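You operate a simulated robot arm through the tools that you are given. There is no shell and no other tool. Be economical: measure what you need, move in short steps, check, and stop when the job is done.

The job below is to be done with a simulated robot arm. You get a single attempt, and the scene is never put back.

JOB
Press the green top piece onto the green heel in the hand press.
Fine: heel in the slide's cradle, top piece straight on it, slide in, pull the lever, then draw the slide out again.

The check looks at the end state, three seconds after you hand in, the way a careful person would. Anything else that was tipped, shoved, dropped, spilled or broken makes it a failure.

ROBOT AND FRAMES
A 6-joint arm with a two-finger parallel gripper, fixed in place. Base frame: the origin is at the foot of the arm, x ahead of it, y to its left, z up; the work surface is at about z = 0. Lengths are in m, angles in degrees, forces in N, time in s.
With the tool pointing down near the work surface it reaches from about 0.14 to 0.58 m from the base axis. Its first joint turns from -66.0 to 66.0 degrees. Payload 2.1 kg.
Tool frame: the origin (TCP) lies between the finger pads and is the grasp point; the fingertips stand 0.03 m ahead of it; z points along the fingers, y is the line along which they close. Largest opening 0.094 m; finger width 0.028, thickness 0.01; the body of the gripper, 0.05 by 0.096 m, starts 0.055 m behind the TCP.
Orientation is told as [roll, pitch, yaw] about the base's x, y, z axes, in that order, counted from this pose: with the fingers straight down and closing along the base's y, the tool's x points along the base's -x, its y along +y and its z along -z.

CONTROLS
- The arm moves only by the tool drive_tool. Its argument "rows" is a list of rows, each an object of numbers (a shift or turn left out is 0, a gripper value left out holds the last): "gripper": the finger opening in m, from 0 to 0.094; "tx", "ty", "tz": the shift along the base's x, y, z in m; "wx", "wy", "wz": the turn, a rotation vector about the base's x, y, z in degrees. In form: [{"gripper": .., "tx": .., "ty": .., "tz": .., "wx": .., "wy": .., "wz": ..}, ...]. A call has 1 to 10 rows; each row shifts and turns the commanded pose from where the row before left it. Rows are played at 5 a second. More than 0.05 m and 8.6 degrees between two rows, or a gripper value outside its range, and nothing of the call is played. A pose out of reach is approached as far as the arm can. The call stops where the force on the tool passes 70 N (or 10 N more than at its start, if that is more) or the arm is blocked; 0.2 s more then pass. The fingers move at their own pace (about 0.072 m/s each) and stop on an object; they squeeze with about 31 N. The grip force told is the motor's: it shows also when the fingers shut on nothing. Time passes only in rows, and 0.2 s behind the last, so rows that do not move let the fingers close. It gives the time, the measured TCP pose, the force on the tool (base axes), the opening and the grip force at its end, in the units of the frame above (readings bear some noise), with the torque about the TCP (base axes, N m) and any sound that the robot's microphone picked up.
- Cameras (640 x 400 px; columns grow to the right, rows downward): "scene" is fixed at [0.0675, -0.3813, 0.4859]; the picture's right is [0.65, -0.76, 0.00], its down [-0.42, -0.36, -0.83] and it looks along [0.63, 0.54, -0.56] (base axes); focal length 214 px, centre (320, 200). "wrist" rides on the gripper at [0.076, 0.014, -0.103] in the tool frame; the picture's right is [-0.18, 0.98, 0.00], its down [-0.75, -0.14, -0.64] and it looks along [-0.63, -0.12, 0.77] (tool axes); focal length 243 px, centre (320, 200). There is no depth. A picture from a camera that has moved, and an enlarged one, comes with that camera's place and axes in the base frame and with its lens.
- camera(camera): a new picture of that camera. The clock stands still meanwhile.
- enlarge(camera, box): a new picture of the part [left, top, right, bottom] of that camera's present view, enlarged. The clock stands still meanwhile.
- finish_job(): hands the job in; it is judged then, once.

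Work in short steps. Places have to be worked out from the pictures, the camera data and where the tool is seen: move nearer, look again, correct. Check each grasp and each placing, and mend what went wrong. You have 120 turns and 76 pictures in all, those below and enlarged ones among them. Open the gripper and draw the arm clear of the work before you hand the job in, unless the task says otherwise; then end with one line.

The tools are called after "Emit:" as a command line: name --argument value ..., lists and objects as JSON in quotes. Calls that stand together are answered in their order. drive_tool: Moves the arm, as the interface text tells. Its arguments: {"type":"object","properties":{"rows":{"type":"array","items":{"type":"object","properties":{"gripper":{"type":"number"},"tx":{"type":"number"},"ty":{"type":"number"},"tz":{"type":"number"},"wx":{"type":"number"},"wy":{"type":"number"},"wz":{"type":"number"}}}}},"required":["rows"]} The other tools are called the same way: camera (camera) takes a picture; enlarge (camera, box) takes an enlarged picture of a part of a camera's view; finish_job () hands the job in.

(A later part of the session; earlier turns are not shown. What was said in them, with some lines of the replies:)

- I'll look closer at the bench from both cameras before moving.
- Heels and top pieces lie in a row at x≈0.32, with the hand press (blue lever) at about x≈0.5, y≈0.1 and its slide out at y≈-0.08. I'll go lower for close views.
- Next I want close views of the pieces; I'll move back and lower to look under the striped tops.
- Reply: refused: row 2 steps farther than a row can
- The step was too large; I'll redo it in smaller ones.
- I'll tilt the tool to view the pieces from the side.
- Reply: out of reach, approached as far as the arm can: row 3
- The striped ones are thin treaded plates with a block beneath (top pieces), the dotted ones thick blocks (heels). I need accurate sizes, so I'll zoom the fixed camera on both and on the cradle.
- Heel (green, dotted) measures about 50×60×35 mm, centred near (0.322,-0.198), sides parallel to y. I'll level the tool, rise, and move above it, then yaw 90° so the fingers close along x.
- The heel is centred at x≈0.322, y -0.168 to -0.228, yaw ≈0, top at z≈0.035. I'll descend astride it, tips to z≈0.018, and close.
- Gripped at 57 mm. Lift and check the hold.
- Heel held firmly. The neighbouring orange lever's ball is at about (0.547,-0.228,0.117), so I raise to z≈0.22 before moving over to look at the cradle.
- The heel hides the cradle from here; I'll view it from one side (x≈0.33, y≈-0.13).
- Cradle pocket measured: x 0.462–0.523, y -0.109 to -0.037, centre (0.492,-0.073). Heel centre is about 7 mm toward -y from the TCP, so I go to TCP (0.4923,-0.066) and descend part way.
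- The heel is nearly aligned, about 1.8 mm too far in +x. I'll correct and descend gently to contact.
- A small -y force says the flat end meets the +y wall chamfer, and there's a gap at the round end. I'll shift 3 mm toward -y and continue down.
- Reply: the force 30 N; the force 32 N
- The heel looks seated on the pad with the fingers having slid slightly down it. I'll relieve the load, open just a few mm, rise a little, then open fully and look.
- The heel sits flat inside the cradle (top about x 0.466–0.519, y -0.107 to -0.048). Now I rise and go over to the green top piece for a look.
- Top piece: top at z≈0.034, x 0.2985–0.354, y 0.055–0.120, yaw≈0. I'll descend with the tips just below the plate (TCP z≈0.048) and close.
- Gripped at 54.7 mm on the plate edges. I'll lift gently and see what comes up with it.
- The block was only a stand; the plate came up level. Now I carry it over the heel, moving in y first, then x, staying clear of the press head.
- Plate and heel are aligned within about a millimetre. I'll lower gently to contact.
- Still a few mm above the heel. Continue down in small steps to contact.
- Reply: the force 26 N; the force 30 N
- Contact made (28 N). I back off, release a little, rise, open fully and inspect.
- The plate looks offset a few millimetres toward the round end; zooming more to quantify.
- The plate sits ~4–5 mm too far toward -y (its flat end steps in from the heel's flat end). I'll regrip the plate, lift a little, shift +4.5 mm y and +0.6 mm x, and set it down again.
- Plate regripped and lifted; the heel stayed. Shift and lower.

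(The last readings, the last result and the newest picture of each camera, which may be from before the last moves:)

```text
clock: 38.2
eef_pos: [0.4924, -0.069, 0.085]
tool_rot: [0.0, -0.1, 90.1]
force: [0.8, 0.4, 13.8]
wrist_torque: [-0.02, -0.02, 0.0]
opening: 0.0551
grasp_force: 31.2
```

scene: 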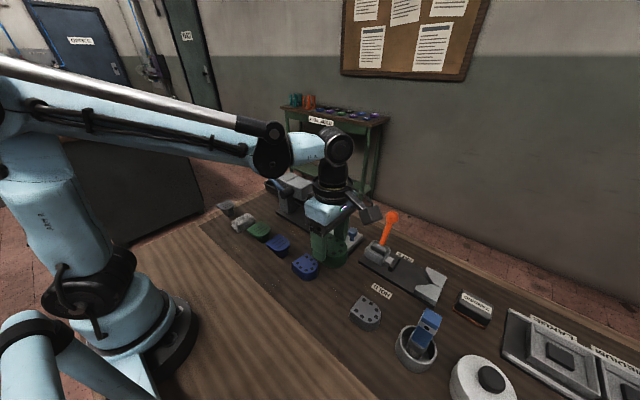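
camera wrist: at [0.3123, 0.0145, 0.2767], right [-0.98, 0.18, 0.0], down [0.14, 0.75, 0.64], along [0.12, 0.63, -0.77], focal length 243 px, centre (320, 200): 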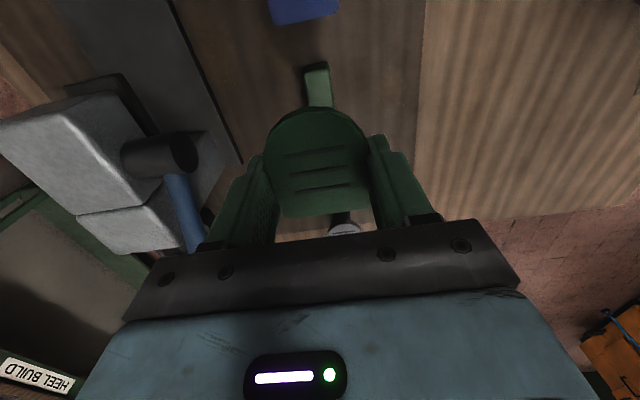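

Light contact, no sideways force. Release, rise and inspect.

Emit:
drive_tool --rows '[{"gripper": 0.062}, {}, {"gripper": 0.08}, {"tz": 0.01}, {"tz": 0.03}, {"tz": 0.03, "gripper": 0.094}, {}]'

Emit:
enlarge --camera "scene" --box '[326, 210, 358, 238]'

Emit:
enlarge --camera "wrist" --box '[280, 50, 360, 160]'

```text
clock: 39.8
eef_pos: [0.4924, -0.0697, 0.1542]
tool_rot: [0.1, -0.1, 90.1]
force: [0.6, 1.4, 0.8]
wrist_torque: [0.01, 0.01, 0.03]
opening: 0.094
grasp_force: 0.0
```

```text
14.29 times, centred on (342, 224) of scene
camera zoom: at [0.0675, -0.3813, 0.4859], right [0.65, -0.76, 0.0], down [-0.42, -0.36, -0.83], along [0.63, 0.54, -0.56], focal length 3064 px, centre (6, -143)
```

zoom: 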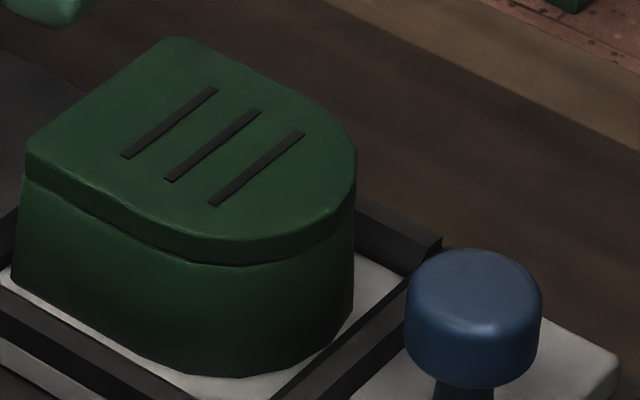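

```text
3.64 times, centred on (320, 105) of wrist
camera zoom: at [0.4786, -0.1449, 0.2562], right [-0.98, 0.18, 0.0], down [0.14, 0.75, 0.64], along [0.12, 0.63, -0.77], focal length 882 px, centre (320, 546)
```

zoom: 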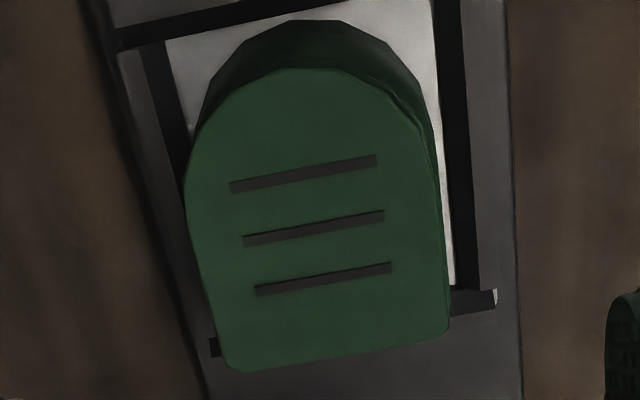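

The plate is now flush with the heel all round. Next the slide knob, estimated at (0.491,-0.1455), head at z≈0.045–0.062; I'll hover over it.

Emit:
drive_tool --rows '[{"ty": -0.04}, {"ty": -0.036, "tx": -0.001}, {"tz": -0.03}, {}]'

Emit:
camera --camera "wrist"

Emit:
enlarge --camera "scene" --box '[230, 130, 430, 280]'

```text
clock: 40.8
eef_pos: [0.4921, -0.1437, 0.123]
tool_rot: [0.2, -0.1, 90.1]
force: [0.7, 0.1, 0.8]
wrist_torque: [0.04, 0.03, 0.0]
opening: 0.0939
grasp_force: 0.1
```

```text
29 pictures are left
camera wrist: at [0.4781, -0.2197, 0.2259], right [-0.98, 0.18, 0.0], down [0.14, 0.75, 0.64], along [0.12, 0.63, -0.77], focal length 243 px, centre (320, 200)
```

wrist: 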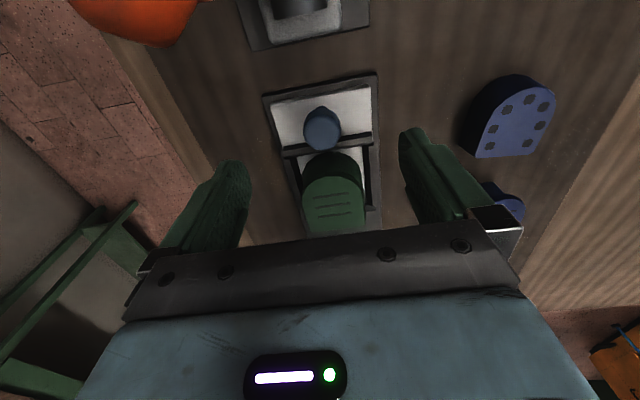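

```text
2.67 times, centred on (330, 205) of scene
camera zoom: at [0.0675, -0.3813, 0.4859], right [0.65, -0.76, 0.0], down [-0.42, -0.36, -0.83], along [0.63, 0.54, -0.56], focal length 572 px, centre (293, 187)
```

zoom: 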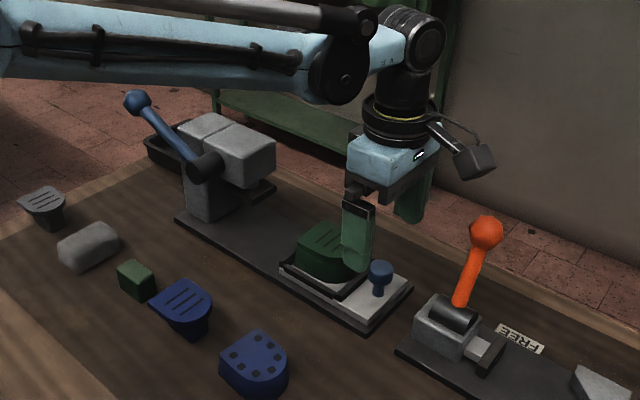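

Knob confirmed at about (0.4905,-0.147). Descend and grip it.

Emit:
drive_tool --rows '[{"ty": -0.003, "tx": -0.001}, {"tz": -0.03}, {"tz": -0.02}, {"tz": -0.014}, {}, {"gripper": 0.015}, {}, {}, {}]'

Emit:
enlarge --camera "scene" --box '[300, 180, 400, 260]'

```text
clock: 42.8
eef_pos: [0.491, -0.1484, 0.06]
tool_rot: [0.3, -0.2, 90.1]
force: [-10.3, 1.8, -3.2]
wrist_torque: [-0.09, 0.13, 0.05]
opening: 0.0269
grasp_force: 44.9
```

```text
5.00 times, centred on (350, 220) of scene
camera zoom: at [0.0675, -0.3813, 0.4859], right [0.65, -0.76, 0.0], down [-0.42, -0.36, -0.83], along [0.63, 0.54, -0.56], focal length 1072 px, centre (170, 100)
```

zoom: 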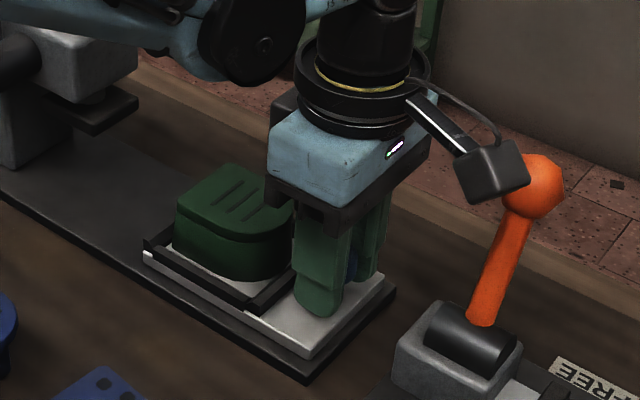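

Knob gripped (27 mm). I relieve the sideways load and push the slide in along +y in small steps.

Emit:
drive_tool --rows '[{"tx": -0.001}, {"ty": 0.005}, {"ty": 0.01}, {"ty": 0.012}, {"ty": 0.012}, {}]'

Emit:
enlarge --camera "scene" --box '[260, 160, 380, 260]'

```text
clock: 44.2
eef_pos: [0.4914, -0.1077, 0.0602]
tool_rot: [0.1, -0.1, 90.1]
force: [7.1, 0.0, -15.0]
wrist_torque: [-0.25, -0.16, -0.04]
opening: 0.027
grasp_force: 44.9
```

```text
4.00 times, centred on (320, 210) of scene
camera zoom: at [0.0676, -0.3813, 0.4859], right [0.65, -0.76, 0.0], down [-0.42, -0.36, -0.83], along [0.63, 0.54, -0.56], focal length 858 px, centre (320, 160)
```

zoom: 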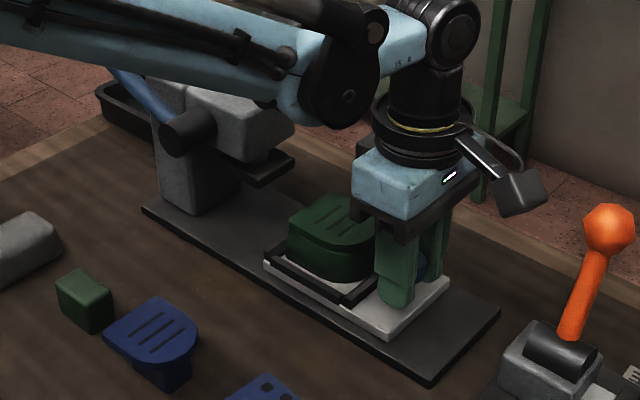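

Slide moves smoothly and the stack is intact. Continue until it stops.

Emit:
drive_tool --rows '[{"tz": -0.0007, "ty": 0.01}, {"ty": 0.012}, {"ty": 0.012}, {"ty": 0.012}, {}]'

Emit:
enlarge --camera "scene" --box '[260, 160, 380, 260]'

```text
clock: 45.4
eef_pos: [0.489, -0.0626, 0.0601]
tool_rot: [-0.1, -0.1, 90.1]
force: [11.0, -0.1, 32.2]
wrist_torque: [0.0, -0.22, -0.02]
opening: 0.0275
grasp_force: 45.3
```

```text
4.00 times, centred on (320, 210) of scene
camera zoom: at [0.0673, -0.3813, 0.486], right [0.65, -0.76, 0.0], down [-0.42, -0.36, -0.83], along [0.63, 0.54, -0.56], focal length 858 px, centre (320, 160)
```

zoom: 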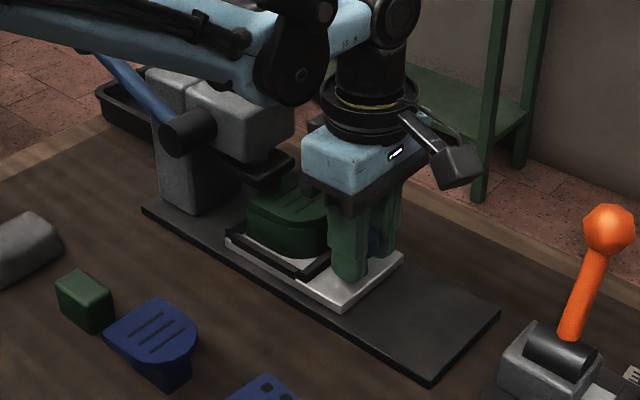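

Emit:
drive_tool --rows '[{"tz": 0.0007, "tx": 0.001, "ty": 0.008}, {"ty": 0.008}, {"ty": 0.008}, {}]'

Emit:
enlarge --camera "scene" --box '[260, 160, 380, 260]'

```text
clock: 46.4
eef_pos: [0.4905, -0.039, 0.0595]
tool_rot: [0.2, -0.1, 90.1]
force: [-7.4, -0.2, 1.4]
wrist_torque: [-0.04, 0.05, -0.01]
opening: 0.0272
grasp_force: 45.3
```

```text
4.00 times, centred on (320, 210) of scene
camera zoom: at [0.0675, -0.3813, 0.4859], right [0.65, -0.76, 0.0], down [-0.42, -0.36, -0.83], along [0.63, 0.54, -0.56], focal length 858 px, centre (320, 160)
```

zoom: 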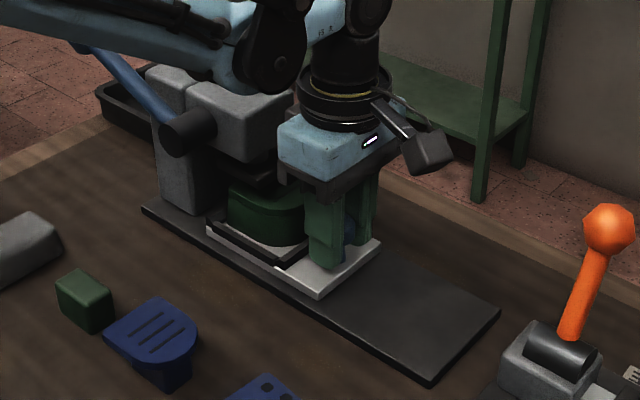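

Emit:
drive_tool --rows '[{"ty": 0.005}, {"ty": 0.005}, {"ty": 0.005}, {"ty": 0.005}, {}]'

Emit:
enlarge --camera "scene" --box '[260, 160, 380, 260]'

```text
clock: 47.6
eef_pos: [0.4909, -0.0191, 0.0601]
tool_rot: [0.2, -0.1, 90.1]
force: [-13.4, 2.0, -19.3]
wrist_torque: [-0.44, 0.11, -0.02]
opening: 0.0271
grasp_force: 44.6
```

```text
4.00 times, centred on (320, 210) of scene
camera zoom: at [0.0676, -0.3813, 0.4859], right [0.65, -0.76, 0.0], down [-0.42, -0.36, -0.83], along [0.63, 0.54, -0.56], focal length 858 px, centre (320, 160)
```

zoom: 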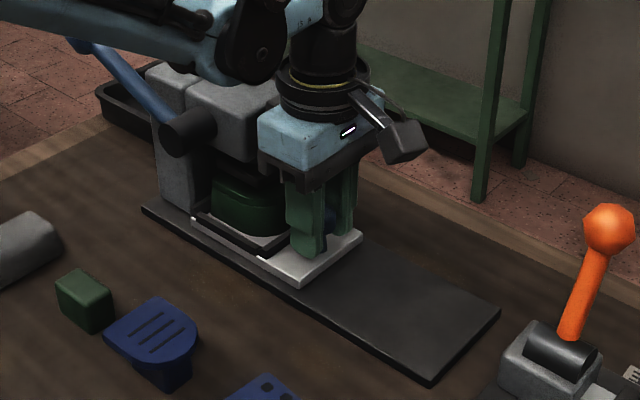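

Emit:
drive_tool --rows '[{"ty": 0.004, "tz": -0.0005, "tx": -0.001}, {"ty": 0.004}, {"ty": 0.004}, {}]'

```text
clock: 48.6
eef_pos: [0.4906, -0.0113, 0.0613]
tool_rot: [0.0, 0.5, 89.8]
force: [3.8, -32.6, 5.5]
wrist_torque: [-0.44, -0.03, 0.01]
opening: 0.0273
grasp_force: 44.7
```

A -33 N reaction at knob height: the slide has reached its stop. I check by picture.

Emit:
enlarge --camera "scene" --box '[240, 140, 360, 240]'

```text
4.00 times, centred on (300, 190) of scene
camera zoom: at [0.0675, -0.3813, 0.486], right [0.65, -0.76, 0.0], down [-0.42, -0.36, -0.83], along [0.63, 0.54, -0.56], focal length 858 px, centre (400, 240)
```

zoom: 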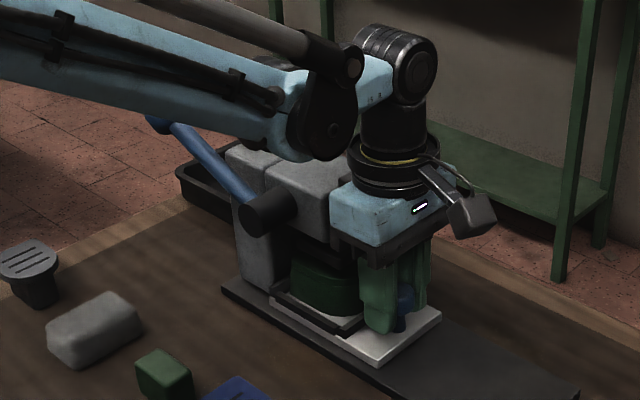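

The slide is fully in. I release the knob, rise straight up and look at the lever.

Emit:
drive_tool --rows '[{"ty": -0.003}, {"gripper": 0.06}, {}, {"ty": -0.004, "tz": 0.02}, {"tz": 0.04}, {"tz": 0.045}, {"tz": 0.045}, {}]'

Emit:
drive_tool --rows '[{"tx": -0.04, "ty": -0.02}, {"tx": -0.04, "ty": -0.02}, {"tx": -0.045}, {"gripper": 0.094}, {}]'

Emit:
camera --camera "wrist"

Emit:
enlarge --camera "scene" --box '[240, 140, 360, 240]'

```text
clock: 50.4
eef_pos: [0.4895, -0.015, 0.2102]
tool_rot: [0.1, -0.1, 90.1]
force: [0.3, -0.1, -0.5]
wrist_torque: [-0.01, 0.01, -0.02]
opening: 0.0599
grasp_force: 0.0
```

```text
clock: 51.6
eef_pos: [0.3642, -0.0544, 0.2104]
tool_rot: [0.1, -0.1, 90.1]
force: [-0.1, 0.8, -0.5]
wrist_torque: [-0.05, 0.0, 0.0]
opening: 0.094
grasp_force: 0.1
```

```text
21 pictures are left
camera wrist: at [0.3505, -0.1297, 0.3119], right [-0.98, 0.18, 0.0], down [0.14, 0.75, 0.64], along [0.12, 0.63, -0.77], focal length 243 px, centre (320, 200)
```

wrist: 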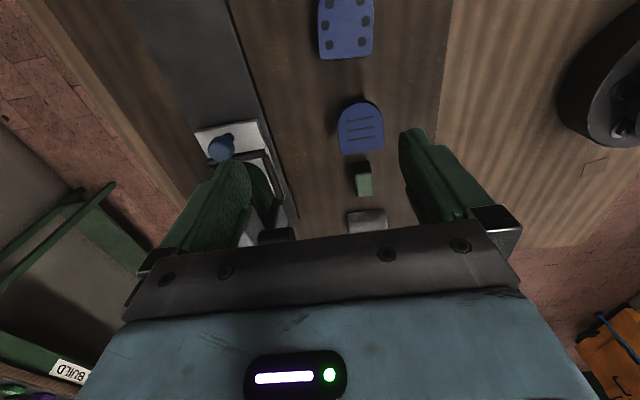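

```text
4.00 times, centred on (300, 190) of scene
camera zoom: at [0.0675, -0.3813, 0.4859], right [0.65, -0.76, 0.0], down [-0.42, -0.36, -0.83], along [0.63, 0.54, -0.56], focal length 858 px, centre (400, 240)
```

zoom: 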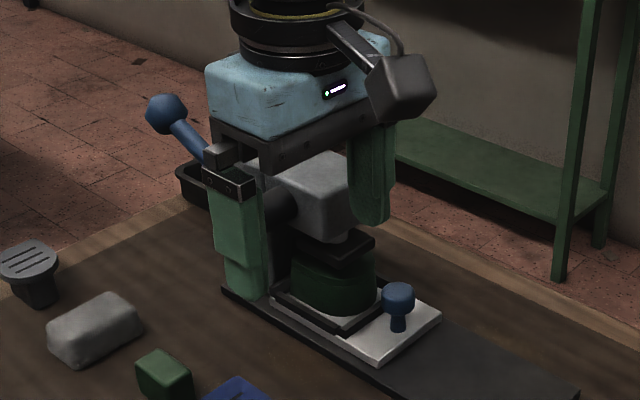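

The ram is above the stack. The lever ball triangulates to about (0.447,0.209,0.16), hub near (0.445,0.085,0.11). I'll hover above the ball.

Emit:
drive_tool --rows '[{"tz": 0.045}, {"tx": 0.02, "ty": 0.045, "tz": 0.005}, {"tx": 0.02, "ty": 0.045}, {"tx": 0.02, "ty": 0.045}, {"tx": 0.02, "ty": 0.045}, {"ty": 0.045, "tx": 0.003}, {"ty": 0.038}, {}]'

Emit:
camera --camera "wrist"

Emit:
enlarge --camera "scene" --box '[210, 110, 350, 230]'

```text
clock: 53.4
eef_pos: [0.4476, 0.2092, 0.2612]
tool_rot: [0.2, -0.2, 90.1]
force: [-0.1, -0.1, -0.4]
wrist_torque: [-0.01, 0.01, 0.0]
opening: 0.0941
grasp_force: 0.1
```

```text
19 pictures are left
camera wrist: at [0.4338, 0.1334, 0.3629], right [-0.98, 0.18, 0.0], down [0.14, 0.75, 0.64], along [0.12, 0.63, -0.77], focal length 243 px, centre (320, 200)
```

wrist: 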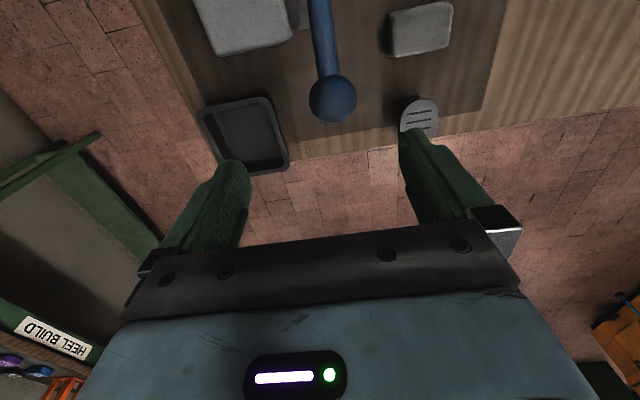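

```text
3.33 times, centred on (280, 170) of scene
camera zoom: at [0.0675, -0.3813, 0.4859], right [0.65, -0.76, 0.0], down [-0.42, -0.36, -0.83], along [0.63, 0.54, -0.56], focal length 715 px, centre (453, 300)
```

zoom: 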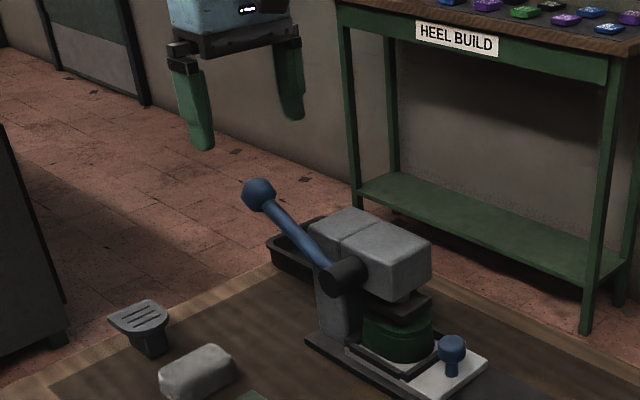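

Refined: ball at (0.4355,0.191,0.175), lever radius ≈0.126 about hub (y≈0.076,z≈0.123), about 24° above horizontal. I narrow the fingers, descend over the ball and grip it.

Emit:
drive_tool --rows '[{"tx": -0.012, "ty": -0.018, "gripper": 0.062}, {"tz": -0.03}, {"tz": -0.03}, {"tz": -0.024}, {}, {"gripper": 0.02}, {}, {}]'

Emit:
camera --camera "wrist"

```text
clock: 55.2
eef_pos: [0.4354, 0.1918, 0.1763]
tool_rot: [0.2, -0.2, 90.3]
force: [-6.7, 6.4, -5.2]
wrist_torque: [0.29, -0.03, 0.05]
opening: 0.0332
grasp_force: 45.2
```

```text
17 pictures are left
camera wrist: at [0.4214, 0.1159, 0.2782], right [-0.98, 0.18, 0.0], down [0.14, 0.75, 0.64], along [0.11, 0.63, -0.76], focal length 243 px, centre (320, 200)
```

wrist: 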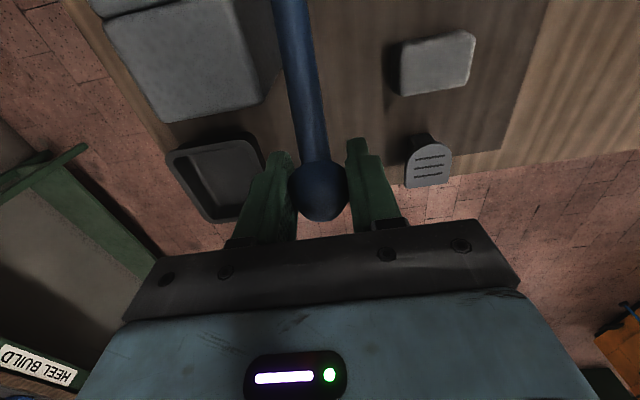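

Ball gripped (33 mm). I try the lever upward/forward along its arc with two small steps and read the force.

Emit:
drive_tool --rows '[{"ty": -0.003, "tz": 0.006}, {"ty": -0.003, "tz": 0.0058}, {}]'

```text
clock: 56.0
eef_pos: [0.4351, 0.1864, 0.1877]
tool_rot: [0.2, -0.4, 90.2]
force: [-1.6, 24.5, -27.1]
wrist_torque: [0.08, -0.01, 0.03]
opening: 0.0328
grasp_force: 45.1
```

Emit:
enlarge --camera "scene" --box '[230, 130, 350, 230]'

```text
4.00 times, centred on (290, 180) of scene
camera zoom: at [0.0676, -0.3812, 0.486], right [0.65, -0.76, 0.0], down [-0.42, -0.36, -0.83], along [0.63, 0.54, -0.56], focal length 858 px, centre (440, 280)
```

zoom: 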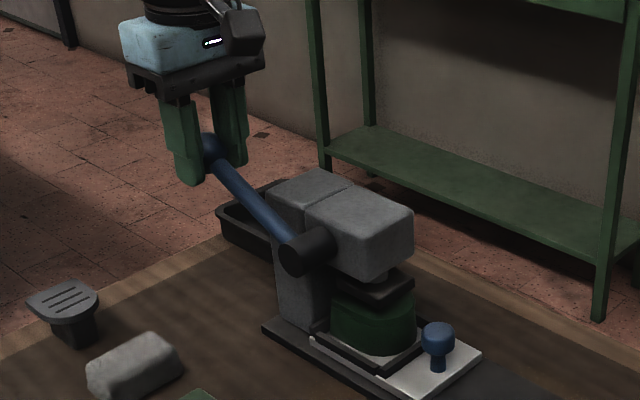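

The lever follows (with resistance). Continue along the arc in small steps.

Emit:
drive_tool --rows '[{"ty": -0.0036, "tz": 0.0056}, {"ty": -0.0038, "tz": 0.0054}, {"ty": -0.0041, "tz": 0.0052}, {"ty": -0.0044, "tz": 0.005}, {}]'

```text
clock: 57.2
eef_pos: [0.4366, 0.1686, 0.2102]
tool_rot: [0.1, -0.1, 90.1]
force: [-0.3, -1.5, 0.0]
wrist_torque: [-0.06, 0.03, 0.05]
opening: 0.0205
grasp_force: 0.3
```

The fingers slipped off the ball: upward seems to be against a stop. I look at the lever.

Emit:
camera --camera "wrist"

Emit:
enlarge --camera "scene" --box '[230, 130, 350, 230]'

```text
15 pictures are left
camera wrist: at [0.4218, 0.093, 0.3114], right [-0.98, 0.18, 0.0], down [0.14, 0.75, 0.64], along [0.12, 0.63, -0.77], focal length 243 px, centre (320, 200)
```

wrist: 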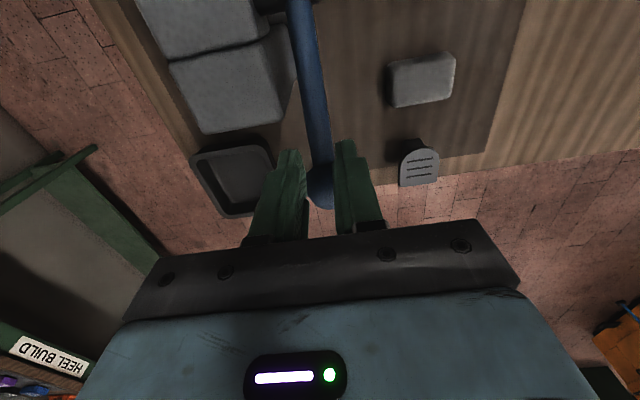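

```text
4.00 times, centred on (290, 180) of scene
camera zoom: at [0.0675, -0.3813, 0.4859], right [0.65, -0.76, 0.0], down [-0.42, -0.36, -0.83], along [0.63, 0.54, -0.56], focal length 858 px, centre (440, 280)
```

zoom: 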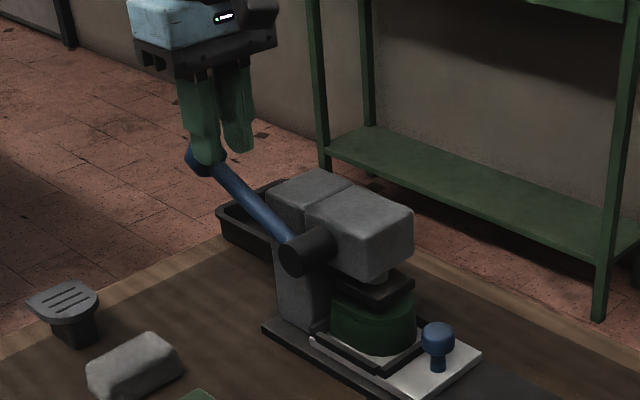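

The lever is back at its original angle, so up is the wrong way (or sprung). I'll try pressing it down with closed fingers on top of the ball.

Emit:
drive_tool --rows '[{"tz": 0.03}, {"tz": 0.01, "ty": 0.02, "gripper": 0.0}, {}, {"tz": -0.02}, {"tz": -0.006}, {}]'

Emit:
drive_tool --rows '[{"tz": -0.004}, {"tz": -0.004}, {"tz": -0.004}, {"tz": -0.004}, {}]'

```text
clock: 58.6
eef_pos: [0.4356, 0.1894, 0.2231]
tool_rot: [0.1, -0.1, 90.1]
force: [-0.5, -0.1, 0.4]
wrist_torque: [0.01, 0.01, -0.02]
opening: 0.0001
grasp_force: 31.1
```

```text
clock: 59.8
eef_pos: [0.4356, 0.1892, 0.2077]
tool_rot: [0.1, 0.0, 90.1]
force: [-0.9, 0.8, -0.7]
wrist_torque: [-0.03, 0.01, 0.02]
opening: 0.0001
grasp_force: 30.6
```

Emit:
drive_tool --rows '[{"tz": -0.004}, {"tz": -0.004}, {"tz": -0.004}, {"tz": -0.004}, {}]'

Emit:
enlarge --camera "scene" --box '[230, 130, 350, 230]'

```text
clock: 61.0
eef_pos: [0.4345, 0.1888, 0.1916]
tool_rot: [0.0, -0.1, 90.1]
force: [-0.7, 0.6, 0.3]
wrist_torque: [0.08, -0.02, 0.0]
opening: 0.0
grasp_force: 31.0
```

```text
4.00 times, centred on (290, 180) of scene
camera zoom: at [0.0675, -0.3813, 0.4859], right [0.65, -0.76, 0.0], down [-0.42, -0.36, -0.83], along [0.63, 0.54, -0.56], focal length 858 px, centre (440, 280)
```

zoom: 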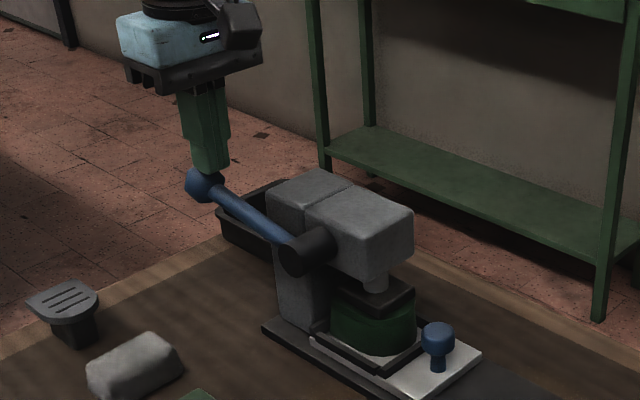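

Correct direction: the lever goes down and the ram descends. Continue pressing down.

Emit:
drive_tool --rows '[{"tz": -0.006, "ty": 0.002}, {"tz": -0.006, "ty": 0.001}, {"tz": -0.006, "ty": 0.001}, {"tz": -0.006}, {"tz": -0.006}, {}]'

Emit:
enlarge --camera "scene" --box '[230, 130, 350, 230]'

```text
clock: 61.9
eef_pos: [0.4347, 0.1925, 0.1775]
tool_rot: [0.2, -0.2, 90.0]
force: [1.8, -2.6, 45.8]
wrist_torque: [0.49, 0.0, 0.19]
opening: 0.0002
grasp_force: 30.7
stopped in row 4: the force on the tool passed its limit at 84 N (the readings are from after the stop); the commanded pose is now the measured one
```

```text
4.00 times, centred on (290, 180) of scene
camera zoom: at [0.0673, -0.3814, 0.4859], right [0.65, -0.76, 0.0], down [-0.42, -0.36, -0.83], along [0.63, 0.54, -0.56], focal length 858 px, centre (440, 280)
```

zoom: 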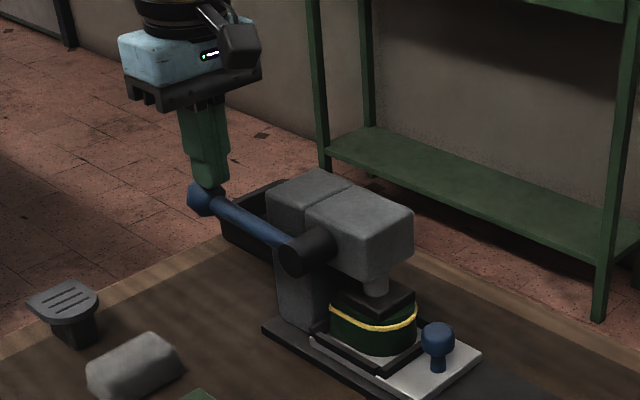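

The ram reached hard contact (84 N) and a yellow bead appeared around the joint: pressed. I lift off and see whether the lever returns.

Emit:
drive_tool --rows '[{"tz": 0.01}, {"tz": 0.02}, {"tz": 0.04}, {}, {}, {}]'

Emit:
enlarge --camera "scene" --box '[240, 145, 350, 230]'

```text
clock: 63.3
eef_pos: [0.4351, 0.1943, 0.2459]
tool_rot: [0.1, -0.1, 90.0]
force: [-0.5, 0.4, 0.7]
wrist_torque: [0.02, -0.02, 0.0]
opening: 0.0
grasp_force: 31.1
```

```text
4.71 times, centred on (295, 188) of scene
camera zoom: at [0.0675, -0.3813, 0.4859], right [0.65, -0.76, 0.0], down [-0.42, -0.36, -0.83], along [0.63, 0.54, -0.56], focal length 1009 px, centre (438, 259)
```

zoom: 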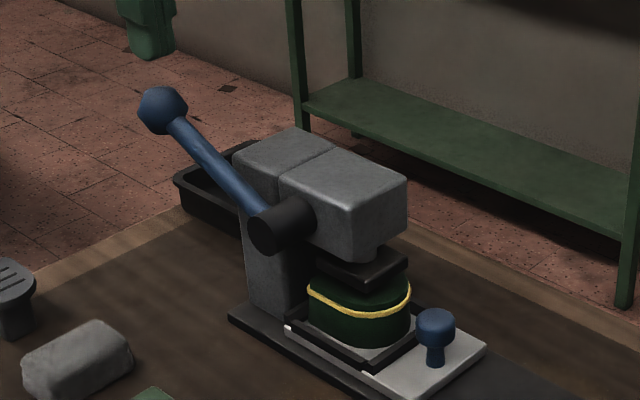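

The lever sprang back and the ram is up; bead all around the joint. Now back over the head to the knob (~(0.4905,-0.015)) to draw the slide out.

Emit:
drive_tool --rows '[{"ty": -0.045, "tx": 0.01}, {"ty": -0.045, "tx": 0.01}, {"ty": -0.045, "tx": 0.015}, {"ty": -0.045, "tx": 0.0205}, {"ty": -0.03, "gripper": 0.062}, {}]'

Emit:
camera --camera "wrist"

```text
clock: 64.7
eef_pos: [0.4909, -0.0175, 0.2457]
tool_rot: [0.1, -0.2, 90.1]
force: [-0.1, 0.7, 0.1]
wrist_torque: [-0.02, -0.01, 0.02]
opening: 0.0618
grasp_force: 0.1
```

```text
10 pictures are left
camera wrist: at [0.4774, -0.0927, 0.3471], right [-0.98, 0.18, 0.0], down [0.14, 0.75, 0.64], along [0.12, 0.63, -0.76], focal length 243 px, centre (320, 200)
```

wrist: 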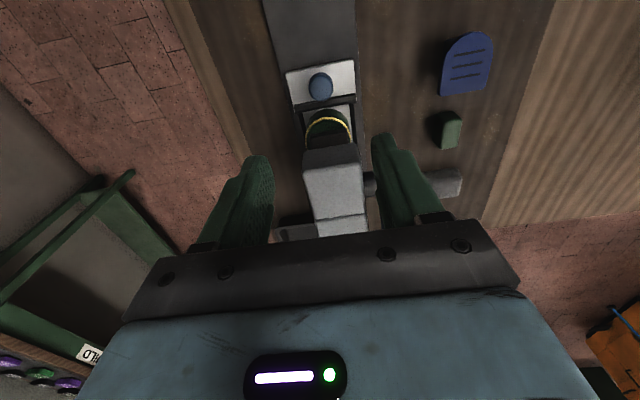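

Knob at (0.491,-0.017), directly below. Descend and grip.

Emit:
drive_tool --rows '[{"tz": -0.045}, {"tz": -0.045}, {"tz": -0.045}, {"tz": -0.03}, {"tz": -0.0207}, {}, {"gripper": 0.015}, {}, {}]'

Emit:
drive_tool --rows '[{"ty": -0.006}, {"ty": -0.01}, {"ty": -0.01}, {"ty": -0.01}, {}]'

Emit:
enlarge --camera "scene" --box '[260, 160, 380, 260]'

```text
clock: 66.7
eef_pos: [0.4908, -0.0175, 0.0587]
tool_rot: [0.4, -0.2, 90.1]
force: [-19.6, -0.8, -9.6]
wrist_torque: [0.03, 0.05, 0.03]
opening: 0.0273
grasp_force: 45.2
```

```text
clock: 67.9
eef_pos: [0.4906, -0.0533, 0.0581]
tool_rot: [0.5, -0.2, 90.0]
force: [-18.9, -0.2, -19.2]
wrist_torque: [0.01, 0.1, 0.04]
opening: 0.0274
grasp_force: 45.3
```

```text
4.00 times, centred on (320, 210) of scene
camera zoom: at [0.0676, -0.3813, 0.4859], right [0.65, -0.76, 0.0], down [-0.42, -0.36, -0.83], along [0.63, 0.54, -0.56], focal length 858 px, centre (320, 160)
```

zoom: 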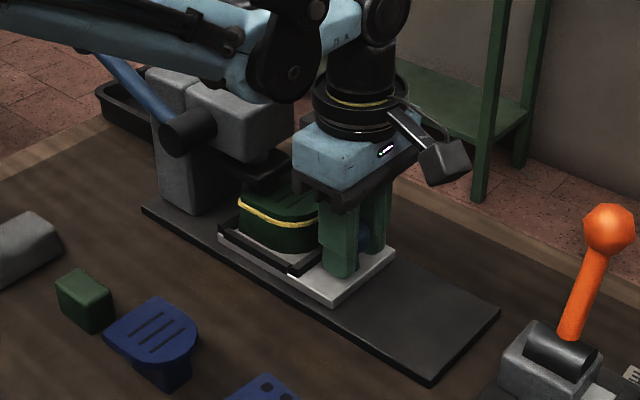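

Slide and stack come out together. Continue to the original out position (knob y≈-0.147).

Emit:
drive_tool --rows '[{"tx": -0.0012, "tz": -0.0005}, {"ty": -0.01}, {"ty": -0.012}, {"ty": -0.012}, {"ty": -0.012}, {"ty": -0.012}, {"ty": -0.012}, {}]'

Emit:
drive_tool --rows '[{"ty": -0.01}, {"ty": -0.008}, {"ty": -0.005}, {}]'

Emit:
enlarge --camera "scene" --box '[280, 170, 400, 270]'

```text
clock: 69.7
eef_pos: [0.4902, -0.1245, 0.0572]
tool_rot: [0.1, -0.1, 90.1]
force: [-2.5, -0.1, -23.9]
wrist_torque: [0.35, 0.04, -0.02]
opening: 0.0275
grasp_force: 44.6
```

```text
clock: 70.7
eef_pos: [0.4901, -0.1452, 0.058]
tool_rot: [0.1, -0.2, 90.1]
force: [6.1, -2.8, -20.5]
wrist_torque: [0.35, -0.02, 0.08]
opening: 0.0272
grasp_force: 44.3
```

```text
4.00 times, centred on (340, 220) of scene
camera zoom: at [0.0676, -0.3814, 0.4859], right [0.65, -0.76, 0.0], down [-0.42, -0.36, -0.83], along [0.63, 0.54, -0.56], focal length 858 px, centre (240, 120)
```

zoom: 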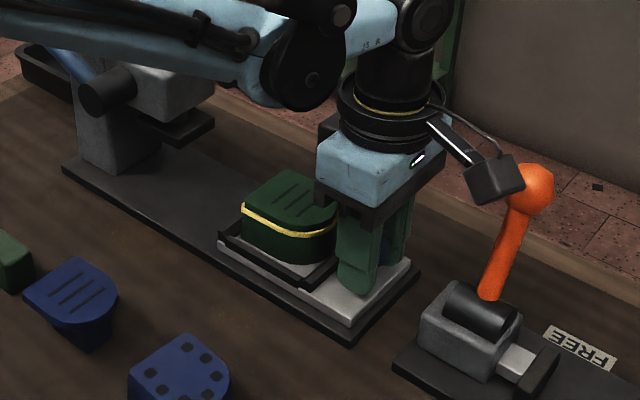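

Nearly at the end; 3 mm more to reach the stop, then release and rise.

Emit:
drive_tool --rows '[{"ty": -0.002}, {"ty": -0.002}, {}]'

Emit:
drive_tool --rows '[{"tz": -0.0005}, {"gripper": 0.07}, {}, {"tz": 0.03}, {"tz": 0.045}, {"tz": 0.045}, {"tx": -0.045, "tz": 0.02}, {"tx": -0.045}, {"tx": -0.045}, {}]'

Emit:
enlarge --camera "scene" --box '[310, 195, 370, 245]'

Emit:
camera --camera "scene"

```text
clock: 71.5
eef_pos: [0.4906, -0.147, 0.0592]
tool_rot: [0.3, -0.4, 90.3]
force: [-1.8, 23.4, -11.5]
wrist_torque: [-0.53, 0.01, 0.0]
opening: 0.0274
grasp_force: 45.0
```

```text
clock: 73.7
eef_pos: [0.3542, -0.1512, 0.1974]
tool_rot: [0.0, -0.1, 90.0]
force: [0.9, -0.5, -0.8]
wrist_torque: [0.0, 0.03, -0.02]
opening: 0.0698
grasp_force: 0.1
```

```text
8.00 times, centred on (340, 220) of scene
camera zoom: at [0.0675, -0.3813, 0.4859], right [0.65, -0.76, 0.0], down [-0.42, -0.36, -0.83], along [0.63, 0.54, -0.56], focal length 1716 px, centre (160, 40)
```

zoom: 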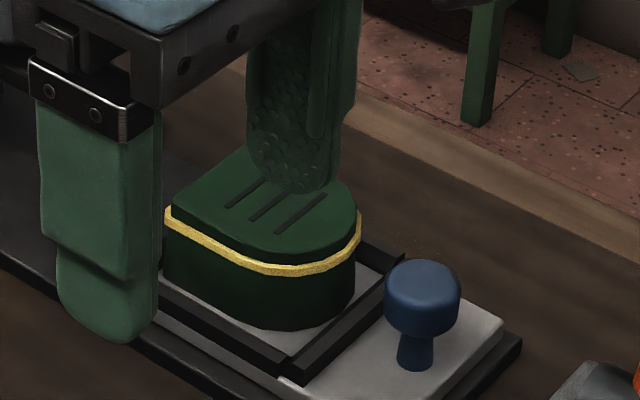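

```text
6 pictures are left
```

scene: 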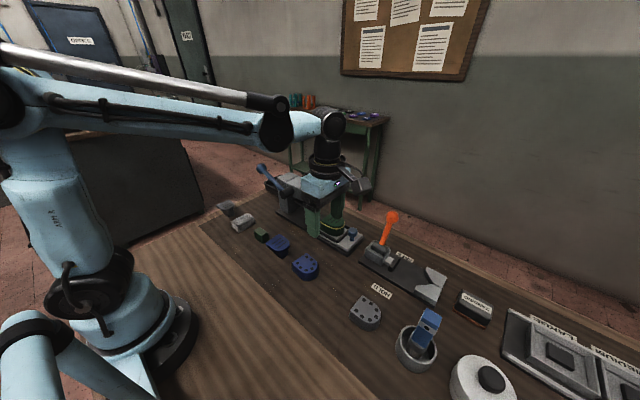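

The slide is out against its stop with the bonded heel standing straight in it. I draw the arm well clear and take a last look.

Emit:
drive_tool --rows '[{"tz": 0.045}, {"tz": 0.045}, {"tx": -0.045}, {"tx": -0.03, "gripper": 0.094}, {}, {}]'

Emit:
enlarge --camera "scene" --box '[210, 150, 450, 310]'

```text
clock: 75.1
eef_pos: [0.2802, -0.1511, 0.2866]
tool_rot: [0.1, -0.2, 90.1]
force: [-0.6, -0.4, 0.1]
wrist_torque: [0.03, 0.01, -0.01]
opening: 0.0943
grasp_force: 0.0
```

```text
2.50 times, centred on (330, 230) of scene
camera zoom: at [0.0675, -0.3813, 0.4859], right [0.65, -0.76, 0.0], down [-0.42, -0.36, -0.83], along [0.63, 0.54, -0.56], focal length 536 px, centre (295, 125)
```

zoom: 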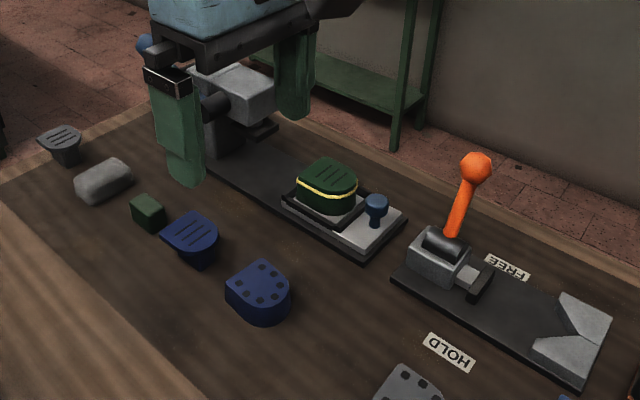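

Everything is in place and nothing else on the bench was disturbed, so I'm handing in.

Emit:
finish_job

```text
The job is handed in.
```

The green top piece is pressed straight onto the green heel, which sits in the cradle with the slide drawn out; the lever is back up and the arm is clear.
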